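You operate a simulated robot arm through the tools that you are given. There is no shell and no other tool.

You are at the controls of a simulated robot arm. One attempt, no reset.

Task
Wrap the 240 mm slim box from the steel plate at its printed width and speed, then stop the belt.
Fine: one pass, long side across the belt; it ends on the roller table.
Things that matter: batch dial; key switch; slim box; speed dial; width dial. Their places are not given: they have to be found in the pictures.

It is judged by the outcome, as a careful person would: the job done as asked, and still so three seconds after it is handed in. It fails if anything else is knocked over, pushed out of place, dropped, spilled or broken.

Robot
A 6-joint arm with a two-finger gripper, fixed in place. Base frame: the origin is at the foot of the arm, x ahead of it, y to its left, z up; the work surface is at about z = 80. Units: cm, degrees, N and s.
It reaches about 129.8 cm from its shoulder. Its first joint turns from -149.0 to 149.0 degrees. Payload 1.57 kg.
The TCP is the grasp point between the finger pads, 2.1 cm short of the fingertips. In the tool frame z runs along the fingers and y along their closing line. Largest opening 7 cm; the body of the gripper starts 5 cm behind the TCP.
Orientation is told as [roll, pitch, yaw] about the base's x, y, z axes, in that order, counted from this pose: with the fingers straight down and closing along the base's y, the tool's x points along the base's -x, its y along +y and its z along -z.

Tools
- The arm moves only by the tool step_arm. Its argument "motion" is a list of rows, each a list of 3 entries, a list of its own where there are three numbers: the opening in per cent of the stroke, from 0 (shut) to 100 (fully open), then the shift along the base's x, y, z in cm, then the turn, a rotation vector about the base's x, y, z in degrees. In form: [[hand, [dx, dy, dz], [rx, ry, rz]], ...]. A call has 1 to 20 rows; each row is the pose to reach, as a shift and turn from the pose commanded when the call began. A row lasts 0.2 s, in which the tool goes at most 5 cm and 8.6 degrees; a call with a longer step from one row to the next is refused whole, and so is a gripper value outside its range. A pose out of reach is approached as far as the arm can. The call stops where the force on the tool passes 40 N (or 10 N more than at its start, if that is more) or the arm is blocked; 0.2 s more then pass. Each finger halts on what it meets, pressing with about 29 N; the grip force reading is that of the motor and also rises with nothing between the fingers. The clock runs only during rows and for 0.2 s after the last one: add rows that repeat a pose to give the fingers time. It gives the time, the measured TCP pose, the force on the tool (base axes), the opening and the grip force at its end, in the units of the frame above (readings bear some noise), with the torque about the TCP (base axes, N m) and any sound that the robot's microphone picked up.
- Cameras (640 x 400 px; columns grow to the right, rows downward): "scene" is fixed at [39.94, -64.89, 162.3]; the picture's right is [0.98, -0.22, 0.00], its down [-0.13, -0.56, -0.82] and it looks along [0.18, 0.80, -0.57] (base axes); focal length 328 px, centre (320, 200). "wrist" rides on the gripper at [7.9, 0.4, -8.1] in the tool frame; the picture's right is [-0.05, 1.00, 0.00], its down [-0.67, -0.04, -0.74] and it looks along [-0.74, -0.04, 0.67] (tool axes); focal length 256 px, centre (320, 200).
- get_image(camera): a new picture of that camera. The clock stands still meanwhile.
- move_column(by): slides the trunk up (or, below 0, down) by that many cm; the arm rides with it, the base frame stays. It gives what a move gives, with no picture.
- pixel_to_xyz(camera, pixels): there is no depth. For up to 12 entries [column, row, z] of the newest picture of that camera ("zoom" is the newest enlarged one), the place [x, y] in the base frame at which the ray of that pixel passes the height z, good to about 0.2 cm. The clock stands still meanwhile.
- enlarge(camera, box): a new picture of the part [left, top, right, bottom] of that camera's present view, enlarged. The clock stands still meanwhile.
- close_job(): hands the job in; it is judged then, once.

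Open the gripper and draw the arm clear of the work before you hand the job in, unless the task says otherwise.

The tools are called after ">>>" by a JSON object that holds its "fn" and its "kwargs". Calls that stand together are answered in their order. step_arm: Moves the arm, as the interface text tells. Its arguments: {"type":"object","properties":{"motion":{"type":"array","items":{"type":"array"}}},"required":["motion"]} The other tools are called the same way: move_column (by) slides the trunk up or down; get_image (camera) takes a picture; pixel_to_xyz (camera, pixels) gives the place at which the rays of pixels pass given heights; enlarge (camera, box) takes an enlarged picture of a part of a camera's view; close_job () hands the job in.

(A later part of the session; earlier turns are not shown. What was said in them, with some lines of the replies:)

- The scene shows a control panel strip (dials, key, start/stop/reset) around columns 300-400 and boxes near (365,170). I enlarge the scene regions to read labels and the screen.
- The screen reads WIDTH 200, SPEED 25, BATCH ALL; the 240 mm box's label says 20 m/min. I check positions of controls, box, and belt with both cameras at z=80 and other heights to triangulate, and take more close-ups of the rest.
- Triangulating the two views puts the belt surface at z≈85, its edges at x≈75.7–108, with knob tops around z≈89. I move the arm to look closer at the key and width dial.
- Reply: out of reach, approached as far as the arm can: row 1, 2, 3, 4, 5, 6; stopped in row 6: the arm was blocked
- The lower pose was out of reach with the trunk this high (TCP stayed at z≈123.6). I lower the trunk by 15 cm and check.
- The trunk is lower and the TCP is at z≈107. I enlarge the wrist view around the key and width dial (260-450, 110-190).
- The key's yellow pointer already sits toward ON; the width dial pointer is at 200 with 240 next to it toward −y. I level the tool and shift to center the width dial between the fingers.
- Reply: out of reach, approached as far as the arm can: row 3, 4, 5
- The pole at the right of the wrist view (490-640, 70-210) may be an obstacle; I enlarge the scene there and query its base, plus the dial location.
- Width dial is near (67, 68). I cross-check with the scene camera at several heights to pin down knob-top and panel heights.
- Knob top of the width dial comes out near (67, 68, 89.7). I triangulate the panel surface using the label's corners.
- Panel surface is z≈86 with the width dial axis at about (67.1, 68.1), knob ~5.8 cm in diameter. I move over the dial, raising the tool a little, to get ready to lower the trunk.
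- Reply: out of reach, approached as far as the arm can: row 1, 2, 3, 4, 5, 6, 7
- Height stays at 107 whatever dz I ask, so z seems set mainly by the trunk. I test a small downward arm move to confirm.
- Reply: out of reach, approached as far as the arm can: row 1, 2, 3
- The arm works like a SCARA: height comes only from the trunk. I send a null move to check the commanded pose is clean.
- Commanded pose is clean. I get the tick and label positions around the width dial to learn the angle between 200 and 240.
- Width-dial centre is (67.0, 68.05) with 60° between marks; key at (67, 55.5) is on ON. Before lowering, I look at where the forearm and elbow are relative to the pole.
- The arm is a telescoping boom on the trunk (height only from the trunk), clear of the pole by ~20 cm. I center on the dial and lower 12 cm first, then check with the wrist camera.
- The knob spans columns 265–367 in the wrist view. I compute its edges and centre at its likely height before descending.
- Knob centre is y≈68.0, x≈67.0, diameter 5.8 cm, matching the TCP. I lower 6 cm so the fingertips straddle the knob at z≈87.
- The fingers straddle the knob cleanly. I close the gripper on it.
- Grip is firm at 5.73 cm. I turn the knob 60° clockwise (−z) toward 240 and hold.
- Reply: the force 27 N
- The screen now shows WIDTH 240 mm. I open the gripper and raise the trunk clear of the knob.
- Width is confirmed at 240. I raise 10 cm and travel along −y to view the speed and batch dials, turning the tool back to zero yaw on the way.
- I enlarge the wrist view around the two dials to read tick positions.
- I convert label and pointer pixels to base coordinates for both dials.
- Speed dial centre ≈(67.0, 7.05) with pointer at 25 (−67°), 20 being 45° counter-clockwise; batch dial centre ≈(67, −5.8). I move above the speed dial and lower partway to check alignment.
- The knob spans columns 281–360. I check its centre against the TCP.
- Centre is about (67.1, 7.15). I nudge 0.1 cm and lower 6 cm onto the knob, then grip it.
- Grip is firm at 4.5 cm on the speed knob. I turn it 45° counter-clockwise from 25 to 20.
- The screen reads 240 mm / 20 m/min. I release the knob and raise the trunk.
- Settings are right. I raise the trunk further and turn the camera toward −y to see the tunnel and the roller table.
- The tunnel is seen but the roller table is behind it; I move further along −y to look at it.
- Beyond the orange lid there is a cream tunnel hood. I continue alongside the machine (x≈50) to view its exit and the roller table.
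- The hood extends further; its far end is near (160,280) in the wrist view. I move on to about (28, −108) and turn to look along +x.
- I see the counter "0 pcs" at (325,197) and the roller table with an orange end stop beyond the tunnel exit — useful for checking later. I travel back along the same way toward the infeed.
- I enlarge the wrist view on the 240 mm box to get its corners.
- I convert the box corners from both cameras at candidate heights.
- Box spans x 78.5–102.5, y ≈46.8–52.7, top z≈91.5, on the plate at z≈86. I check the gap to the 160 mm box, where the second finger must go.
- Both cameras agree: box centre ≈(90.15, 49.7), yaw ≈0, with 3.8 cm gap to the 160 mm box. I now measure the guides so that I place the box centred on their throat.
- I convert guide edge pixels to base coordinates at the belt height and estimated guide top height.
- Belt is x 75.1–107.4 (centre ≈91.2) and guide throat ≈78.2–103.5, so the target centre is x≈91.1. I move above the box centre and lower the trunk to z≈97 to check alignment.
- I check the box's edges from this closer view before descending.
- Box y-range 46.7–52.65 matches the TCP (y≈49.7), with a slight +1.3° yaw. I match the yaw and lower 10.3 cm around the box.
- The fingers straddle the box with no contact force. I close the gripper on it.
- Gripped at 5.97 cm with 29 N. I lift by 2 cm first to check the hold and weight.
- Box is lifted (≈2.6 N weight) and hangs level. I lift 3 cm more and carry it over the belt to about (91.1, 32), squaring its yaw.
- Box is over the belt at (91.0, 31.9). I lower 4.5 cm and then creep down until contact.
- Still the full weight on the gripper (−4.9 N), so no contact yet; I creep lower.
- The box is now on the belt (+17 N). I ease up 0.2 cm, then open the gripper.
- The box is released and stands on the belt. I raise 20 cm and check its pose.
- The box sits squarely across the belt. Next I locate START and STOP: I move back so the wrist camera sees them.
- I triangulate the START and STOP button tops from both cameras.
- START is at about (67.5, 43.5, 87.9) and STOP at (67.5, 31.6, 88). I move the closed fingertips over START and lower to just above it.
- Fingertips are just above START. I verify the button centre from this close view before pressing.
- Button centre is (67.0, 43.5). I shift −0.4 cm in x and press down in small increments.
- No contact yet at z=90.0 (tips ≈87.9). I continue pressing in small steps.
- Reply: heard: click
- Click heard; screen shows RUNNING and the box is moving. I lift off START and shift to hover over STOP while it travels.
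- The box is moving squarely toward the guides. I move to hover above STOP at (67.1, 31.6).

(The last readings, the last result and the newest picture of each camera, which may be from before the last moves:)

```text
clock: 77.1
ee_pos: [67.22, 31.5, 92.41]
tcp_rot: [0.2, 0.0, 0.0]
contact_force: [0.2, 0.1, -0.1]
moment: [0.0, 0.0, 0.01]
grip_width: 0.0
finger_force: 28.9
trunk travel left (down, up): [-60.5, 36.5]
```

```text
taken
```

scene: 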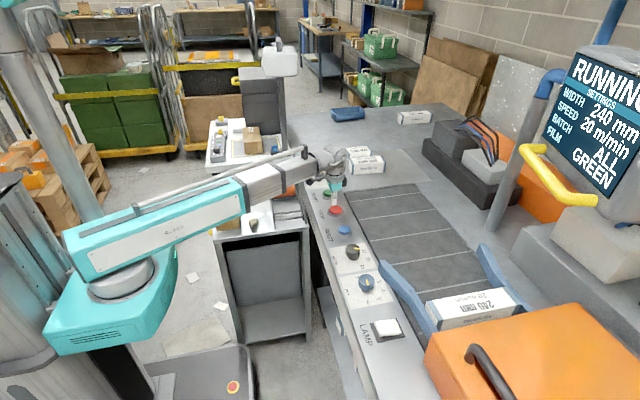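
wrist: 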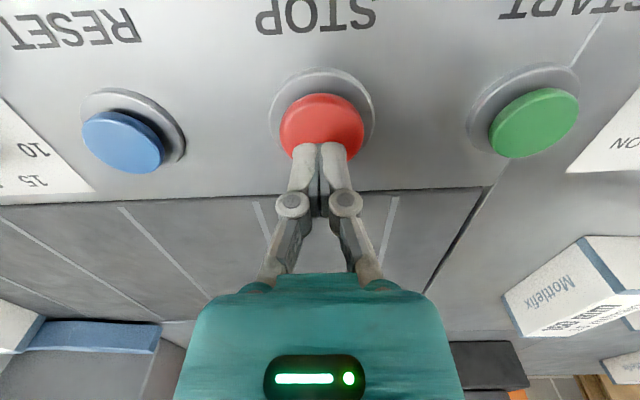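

The box is in the guides, heading into the tunnel. I wait a few seconds, hovering above STOP.

>>> {"fn": "step_arm", "kwargs": {"motion": [[0, [0, 0, 0], [0, 0, 0]], [0, [0, 0, 0], [0, 0, 0]], [0, [0, 0, 0], [0, 0, 0]], [0, [0, 0, 0], [0, 0, 0]], [0, [0, 0, 0], [0, 0, 0]], [0, [0, 0, 0], [0, 0, 0]], [0, [0, 0, 0], [0, 0, 0]], [0, [0, 0, 0], [0, 0, 0]], [0, [0, 0, 0], [0, 0, 0]], [0, [0, 0, 0], [0, 0, 0]], [0, [0, 0, 0], [0, 0, 0]], [0, [0, 0, 0], [0, 0, 0]], [0, [0, 0, 0], [0, 0, 0]], [0, [0, 0, 0], [0, 0, 0]], [0, [0, 0, 0], [0, 0, 0]]]}}

>>> {"fn": "get_image", "kwargs": {"camera": "scene"}}

```text
clock: 80.3
ee_pos: [67.29, 31.45, 92.41]
tcp_rot: [0.0, 0.0, -0.2]
contact_force: [-0.3, 0.6, 1.0]
moment: [-0.02, 0.05, -0.01]
grip_width: 0.0
finger_force: 28.9
trunk travel left (down, up): [-60.5, 36.5]
```

```text
taken
```

scene: 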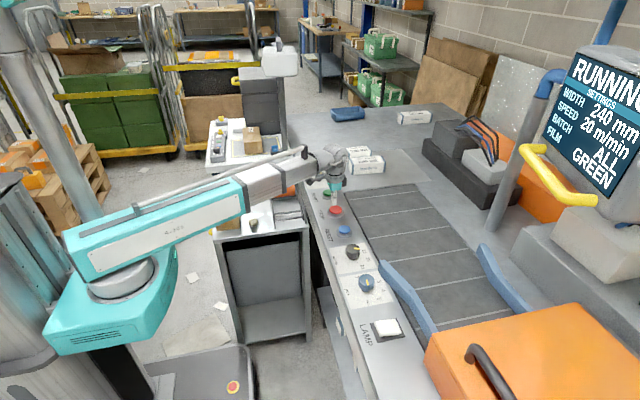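

The box has gone into the tunnel and the display still says RUNNING with no fault. I wait another ~4 s for it to exit.

>>> {"fn": "step_arm", "kwargs": {"motion": [[0, [0, 0, 0], [0, 0, 0]], [0, [0, 0, 0], [0, 0, 0]], [0, [0, 0, 0], [0, 0, 0]], [0, [0, 0, 0], [0, 0, 0]], [0, [0, 0, 0], [0, 0, 0]], [0, [0, 0, 0], [0, 0, 0]], [0, [0, 0, 0], [0, 0, 0]], [0, [0, 0, 0], [0, 0, 0]], [0, [0, 0, 0], [0, 0, 0]], [0, [0, 0, 0], [0, 0, 0]], [0, [0, 0, 0], [0, 0, 0]], [0, [0, 0, 0], [0, 0, 0]], [0, [0, 0, 0], [0, 0, 0]], [0, [0, 0, 0], [0, 0, 0]], [0, [0, 0, 0], [0, 0, 0]], [0, [0, 0, 0], [0, 0, 0]], [0, [0, 0, 0], [0, 0, 0]], [0, [0, 0, 0], [0, 0, 0]], [0, [0, 0, 0], [0, 0, 0]], [0, [0, 0, 0], [0, 0, 0]]]}}

>>> {"fn": "enlarge", "kwargs": {"camera": "scene", "box": [500, 30, 640, 220]}}

```text
clock: 84.5
ee_pos: [67.21, 31.47, 92.38]
tcp_rot: [0.1, 0.1, 0.0]
contact_force: [0.6, 0.2, -0.6]
moment: [0.02, 0.02, 0.0]
grip_width: 0.01
finger_force: 28.8
trunk travel left (down, up): [-60.5, 36.5]
```

```text
2.11 times, centred on (570, 125) of scene
```

zoom: 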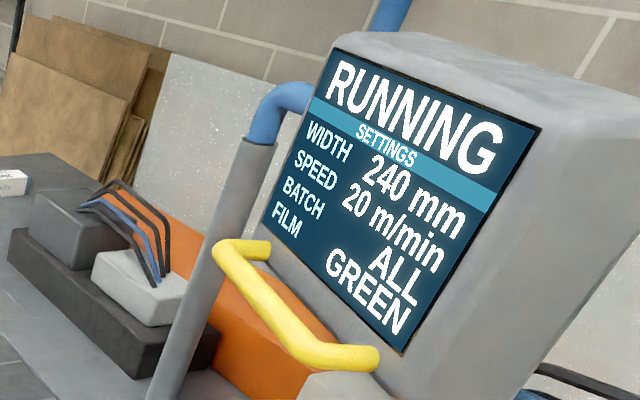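

Still RUNNING with no fault. Before stopping, I go and look at the counter and roller table: first raise the trunk, then travel along the machine side.

>>> {"fn": "move_column", "kwargs": {"by": 34.8}}

>>> {"fn": "step_arm", "kwargs": {"motion": [[0, [-1, -4.5, 0], [0, 0, 0]], [0, [-2, -9, 0], [0, 0, 0]], [0, [-3, -13.5, 0], [0, 0, 0]], [0, [-4, -18, 0], [0, 0, 0]], [0, [-5, -22.5, 0], [0, 0, 0]], [0, [-6, -27, 0], [0, 0, 0]], [0, [-7, -31.5, 0], [0, 0, 0]], [0, [-7.5, -36, 0], [0, 0, 0]], [0, [-7.5, -40.5, 0], [0, 0, 0]], [0, [-7.5, -45, 0], [0, 0, 0]], [0, [-7.5, -49.5, 0], [0, 0, 0]], [0, [-7.5, -54, 0], [0, 0, 0]], [0, [-7.5, -58.5, 0], [0, 0, 0]], [0, [-8, -63, 0], [0, 0, -1]], [0, [-9, -67.4, 0], [0, 0, -2]], [0, [-10, -71.8, 0], [0, 0, -3]], [0, [-11, -76.2, 0], [0, 0, -4]], [0, [-12, -80.6, 0], [0, 0, -5]], [0, [-13, -85, 0], [0, 0, -6]], [0, [-14, -89.4, 0], [0, 0, -7]]]}}

>>> {"fn": "step_arm", "kwargs": {"motion": [[0, [-1, -4.4, 0], [0, 0, -1]], [0, [-2, -8.8, 0], [0, 0, -2]], [0, [-3, -13.2, 0], [0, 0, -3]], [0, [-4, -17.6, 0], [0, 0, -4]], [0, [-6.7, -21.1, 0], [0, 0, -4]], [0, [-9.4, -24.6, 0], [0, 0, -4]], [0, [-12.1, -28.1, 0], [0, 0, -4]], [0, [-14.8, -31.6, 0], [0, 0, -4]], [0, [-17.5, -35.1, 0], [0, 0, -4]], [0, [-20.2, -38.6, 0], [0, 0, -4]], [0, [-22.9, -42.1, 0], [0, 0, -4]], [0, [-25.6, -45.6, 0], [0, 0, -4]], [0, [-28, -49, 0], [0, 0, -4]], [0, [-28, -49, 0], [0, 0, -4]]]}}

>>> {"fn": "get_image", "kwargs": {"camera": "wrist"}}

```text
clock: 87.9
ee_pos: [67.19, 31.52, 127.12]
tcp_rot: [0.1, 0.0, -0.1]
contact_force: [-0.5, -0.3, 0.3]
moment: [0.0, 0.01, -0.01]
grip_width: 0.02
finger_force: 28.8
trunk travel left (down, up): [-95.3, 1.7]
```

```text
clock: 92.1
ee_pos: [53.03, -58.0, 127.15]
tcp_rot: [0.1, -0.1, -7.0]
contact_force: [0.3, -0.3, -0.3]
moment: [0.02, 0.0, 0.03]
grip_width: 0.0
finger_force: 28.8
trunk travel left (down, up): [-95.3, 1.7]
```

```text
clock: 95.1
ee_pos: [24.95, -106.88, 127.29]
tcp_rot: [0.1, 0.0, -11.1]
contact_force: [-0.5, 0.2, -0.7]
moment: [0.0, 0.0, -0.01]
grip_width: 0.01
finger_force: 28.8
trunk travel left (down, up): [-95.3, 1.7]
```

```text
taken
```

wrist: 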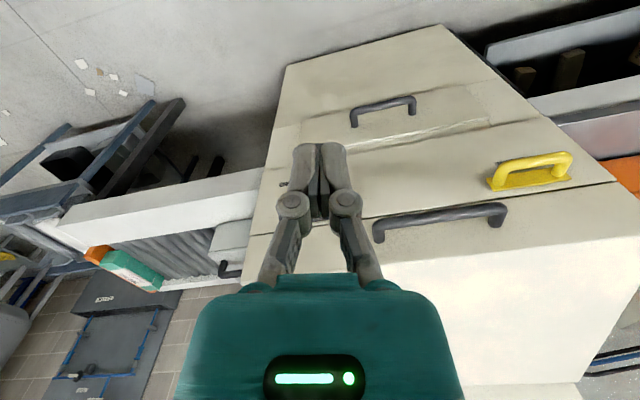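

I see a green-wrapped package at about (130,270) on the roller table against the orange stop. I enlarge to confirm, and rotate slightly to see the counter.

>>> {"fn": "enlarge", "kwargs": {"camera": "wrist", "box": [40, 180, 280, 330]}}

>>> {"fn": "step_arm", "kwargs": {"motion": [[0, [0, 0, 0], [0, 0, -7]], [0, [0, 0, 0], [0, 0, -14]], [0, [0, 0, 0], [0, 0, -20]], [0, [0, 0, 0], [0, 0, -20]]]}}

>>> {"fn": "get_image", "kwargs": {"camera": "wrist"}}

```text
2.67 times, centred on (160, 255) of wrist
```

zoom: 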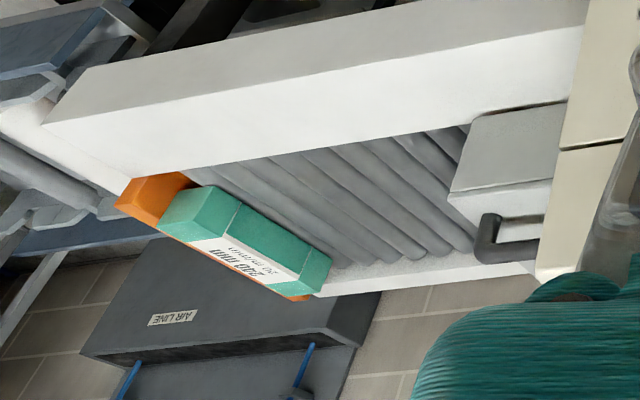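

```text
clock: 96.1
ee_pos: [25.14, -106.88, 127.2]
tcp_rot: [0.1, 0.1, -31.2]
contact_force: [0.8, -0.9, -1.5]
moment: [0.01, -0.02, 0.01]
grip_width: 0.01
finger_force: 27.9
trunk travel left (down, up): [-95.3, 1.7]
```

```text
taken
```

wrist: 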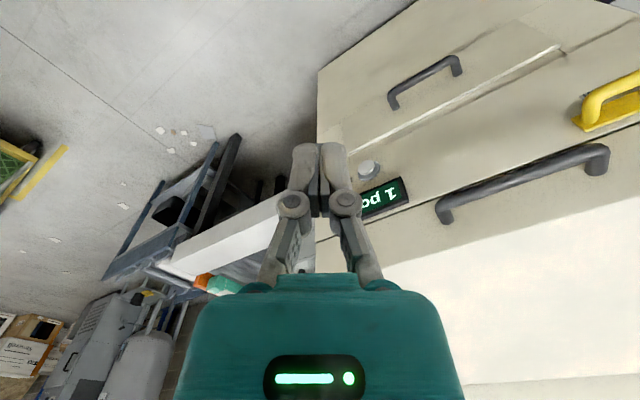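

Counter reads 1 pcs and the wrapped 240 mm box rests on the roller table against its stop. I return to STOP along the same route.

>>> {"fn": "step_arm", "kwargs": {"motion": [[0, [2.7, 3.5, 0], [0, 0, 2]], [0, [5.4, 7, 0], [0, 0, 4]], [0, [8.1, 10.5, 0], [0, 0, 6]], [0, [10.8, 14, 0], [0, 0, 8]], [0, [13.5, 17.5, 0], [0, 0, 10]], [0, [16.2, 21, 0], [0, 0, 12]], [0, [18.9, 24.5, 0], [0, 0, 14]], [0, [21.6, 28, 0], [0, 0, 16]], [0, [24, 31.4, 0], [0, 0, 18]], [0, [25, 35.8, 0], [0, 0, 20]], [0, [26, 40.2, 0], [0, 0, 22]], [0, [27, 44.6, 0], [0, 0, 24]], [0, [28, 49, 0], [0, 0, 26]], [0, [29, 53.4, 0], [0, 0, 28]], [0, [30, 57.8, 0], [0, 0, 30]], [0, [31, 62.2, 0], [0, 0, 31.2]], [0, [32, 66.6, 0], [0, 0, 31.2]], [0, [33, 71, 0], [0, 0, 31.2]], [0, [34, 75.4, 0], [0, 0, 31.2]], [0, [34.5, 79.8, 0], [0, 0, 31.2]]]}}

>>> {"fn": "step_arm", "kwargs": {"motion": [[0, [0, 4.5, 0], [0, 0, 0]], [0, [0, 9, 0], [0, 0, 0]], [0, [0, 13.5, 0], [0, 0, 0]], [0, [0, 18, 0], [0, 0, 0]], [0, [0.5, 22.5, 0], [0, 0, 0]], [0, [1.5, 26.9, 0], [0, 0, 0]], [0, [2.5, 31.3, 0], [0, 0, 0]], [0, [3.5, 35.7, 0], [0, 0, 0]], [0, [4.5, 40.1, 0], [0, 0, 0]], [0, [5.5, 44.5, 0], [0, 0, 0]], [0, [6.5, 48.9, 0], [0, 0, 0]], [0, [7.5, 53.3, 0], [0, 0, 0]], [0, [7.5, 56, 0], [0, 0, 0]], [0, [7.5, 58.6, 0], [0, 0, 0]], [0, [7.5, 58.6, 0], [0, 0, 0]]]}}

```text
clock: 100.3
ee_pos: [59.82, -27.0, 127.27]
tcp_rot: [0.1, 0.1, 0.1]
contact_force: [-1.0, 0.3, -0.2]
moment: [-0.01, 0.02, 0.01]
grip_width: 0.03
finger_force: 28.9
trunk travel left (down, up): [-95.3, 1.7]
```

```text
clock: 103.5
ee_pos: [67.24, 31.51, 127.15]
tcp_rot: [0.0, 0.0, 0.0]
contact_force: [-0.2, 0.3, 0.2]
moment: [-0.04, 0.01, -0.03]
grip_width: 0.0
finger_force: 28.4
trunk travel left (down, up): [-95.3, 1.7]
```

I'm back above STOP at (67.2, 31.5). I lower to just above the button and check.

>>> {"fn": "move_column", "kwargs": {"by": -35.8}}

>>> {"fn": "get_image", "kwargs": {"camera": "wrist"}}

```text
clock: 107.0
ee_pos: [67.1, 31.55, 91.4]
tcp_rot: [0.1, 0.0, 0.1]
contact_force: [-0.7, 0.6, 0.4]
moment: [-0.03, 0.0, 0.02]
grip_width: 0.01
finger_force: 28.4
trunk travel left (down, up): [-59.5, 37.5]
```

```text
taken
```

wrist: 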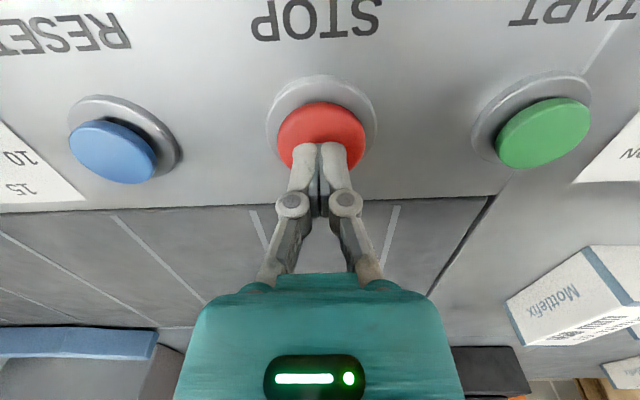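

Fingertips are aligned with the red STOP button. I press down in small steps.

>>> {"fn": "move_column", "kwargs": {"by": -1.2}}

>>> {"fn": "move_column", "kwargs": {"by": -0.4}}

>>> {"fn": "move_column", "kwargs": {"by": -0.3}}

>>> {"fn": "get_image", "kwargs": {"camera": "scene"}}

```text
clock: 107.6
ee_pos: [67.15, 31.56, 90.11]
tcp_rot: [0.1, 0.0, 0.0]
contact_force: [0.5, 0.8, -0.2]
moment: [-0.04, 0.01, -0.01]
grip_width: 0.02
finger_force: 28.5
trunk travel left (down, up): [-58.3, 38.7]
```

```text
clock: 108.1
ee_pos: [67.16, 31.4, 89.6]
tcp_rot: [0.1, 0.0, 0.1]
contact_force: [0.6, -1.1, 0.9]
moment: [-0.01, 0.0, -0.02]
grip_width: 0.6
finger_force: 29.0
trunk travel left (down, up): [-57.9, 39.1]
```

```text
clock: 108.6
ee_pos: [67.24, 31.45, 89.56]
tcp_rot: [0.2, 0.0, 0.1]
contact_force: [1.2, 0.1, 2.8]
moment: [0.02, -0.05, 0.01]
grip_width: 0.63
finger_force: 27.9
trunk travel left (down, up): [-57.6, 39.4]
heard: click
```

```text
taken
```

scene: 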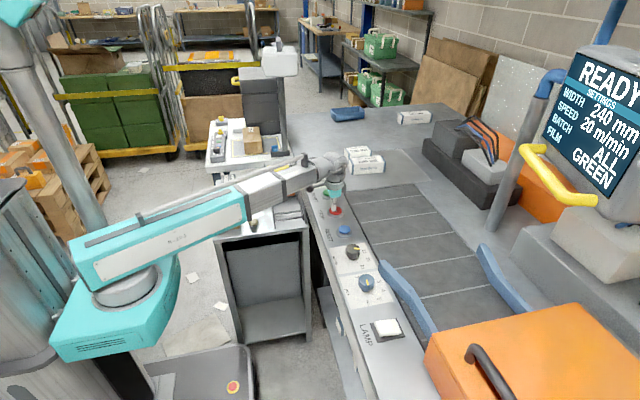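

Click heard and the screen is back to READY — the belt is stopped. I raise clear, open the gripper and draw back.

>>> {"fn": "move_column", "kwargs": {"by": 36}}

>>> {"fn": "step_arm", "kwargs": {"motion": [[20, [-3, 1, 0], [0, 0, 0]], [40, [-6, 2, 0], [0, 0, 0]], [60, [-9, 3, 0], [0, 0, 0]], [80, [-12, 4, 0], [0, 0, 0]], [100, [-15, 5, 0], [0, 0, 0]], [100, [-18, 6, 0], [0, 0, 0]], [100, [-18, 6, 0], [0, 0, 0]], [100, [-18, 6, 0], [0, 0, 0]]]}}

>>> {"fn": "get_image", "kwargs": {"camera": "scene"}}

>>> {"fn": "get_image", "kwargs": {"camera": "wrist"}}

>>> {"fn": "enlarge", "kwargs": {"camera": "scene", "box": [295, 140, 425, 320]}}

```text
clock: 112.1
ee_pos: [67.14, 31.44, 125.49]
tcp_rot: [0.1, 0.0, 0.1]
contact_force: [-1.0, 0.3, 0.2]
moment: [0.01, -0.01, 0.02]
grip_width: 0.01
finger_force: 28.5
trunk travel left (down, up): [-93.6, 3.4]
```

```text
clock: 113.9
ee_pos: [49.09, 37.41, 125.53]
tcp_rot: [0.1, 0.0, 0.2]
contact_force: [-0.2, -0.2, 0.4]
moment: [0.0, -0.01, -0.01]
grip_width: 6.99
finger_force: 0.1
trunk travel left (down, up): [-93.6, 3.4]
```

```text
taken
```

scene: 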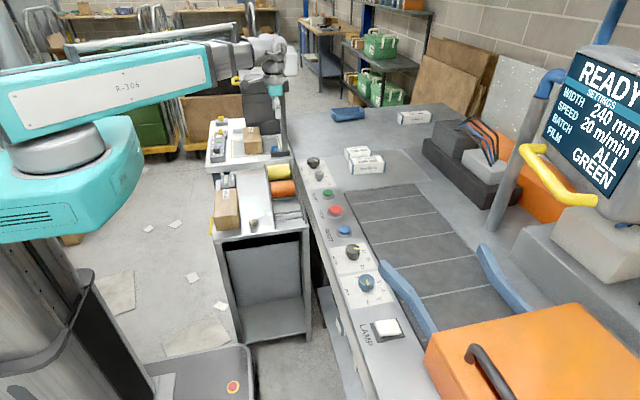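

```text
taken
```

wrist: 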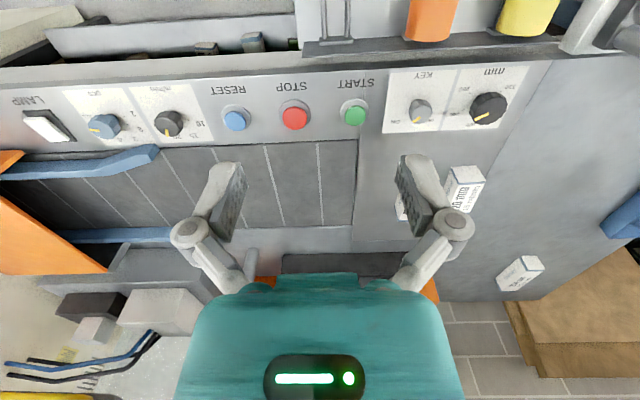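

```text
2.22 times, centred on (360, 230) of scene
```

zoom: 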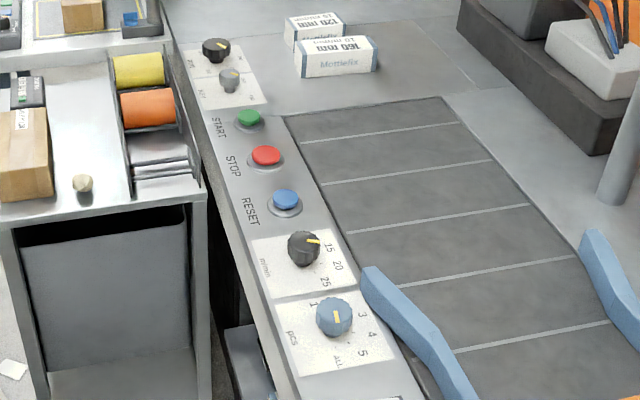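

The display reads READY and the belt is empty and still. The other boxes are untouched, the wrapped 240 mm box is on the roller table (counter 1 pcs), and the arm is clear with the gripper open. I hand the job in.

>>> {"fn": "close_job", "kwargs": {}}

```text
The job is handed in.
```

The 240 mm slim box is wrapped and resting on the roller table, and the belt is stopped. I have handed the job in but have not seen how it was judged.

- **Settings:** I set the width dial to 240 mm and the speed dial to 20 m/min, as printed on the box. The key switch was already ON. I left the batch dial at ALL because the task did not ask for a batch size.
- **Wrapping:** I lifted the box from the plate, set it square across the belt with its long side across, and pressed START. It went through once. The machine's counter went from 0 to 1 pcs, and the box came out in green film against the roller table's orange stop.
- **Finish:** I pressed STOP after checking the box was out, and the screen went back to READY. The other boxes stayed where they were, and the arm is drawn back with the gripper open.
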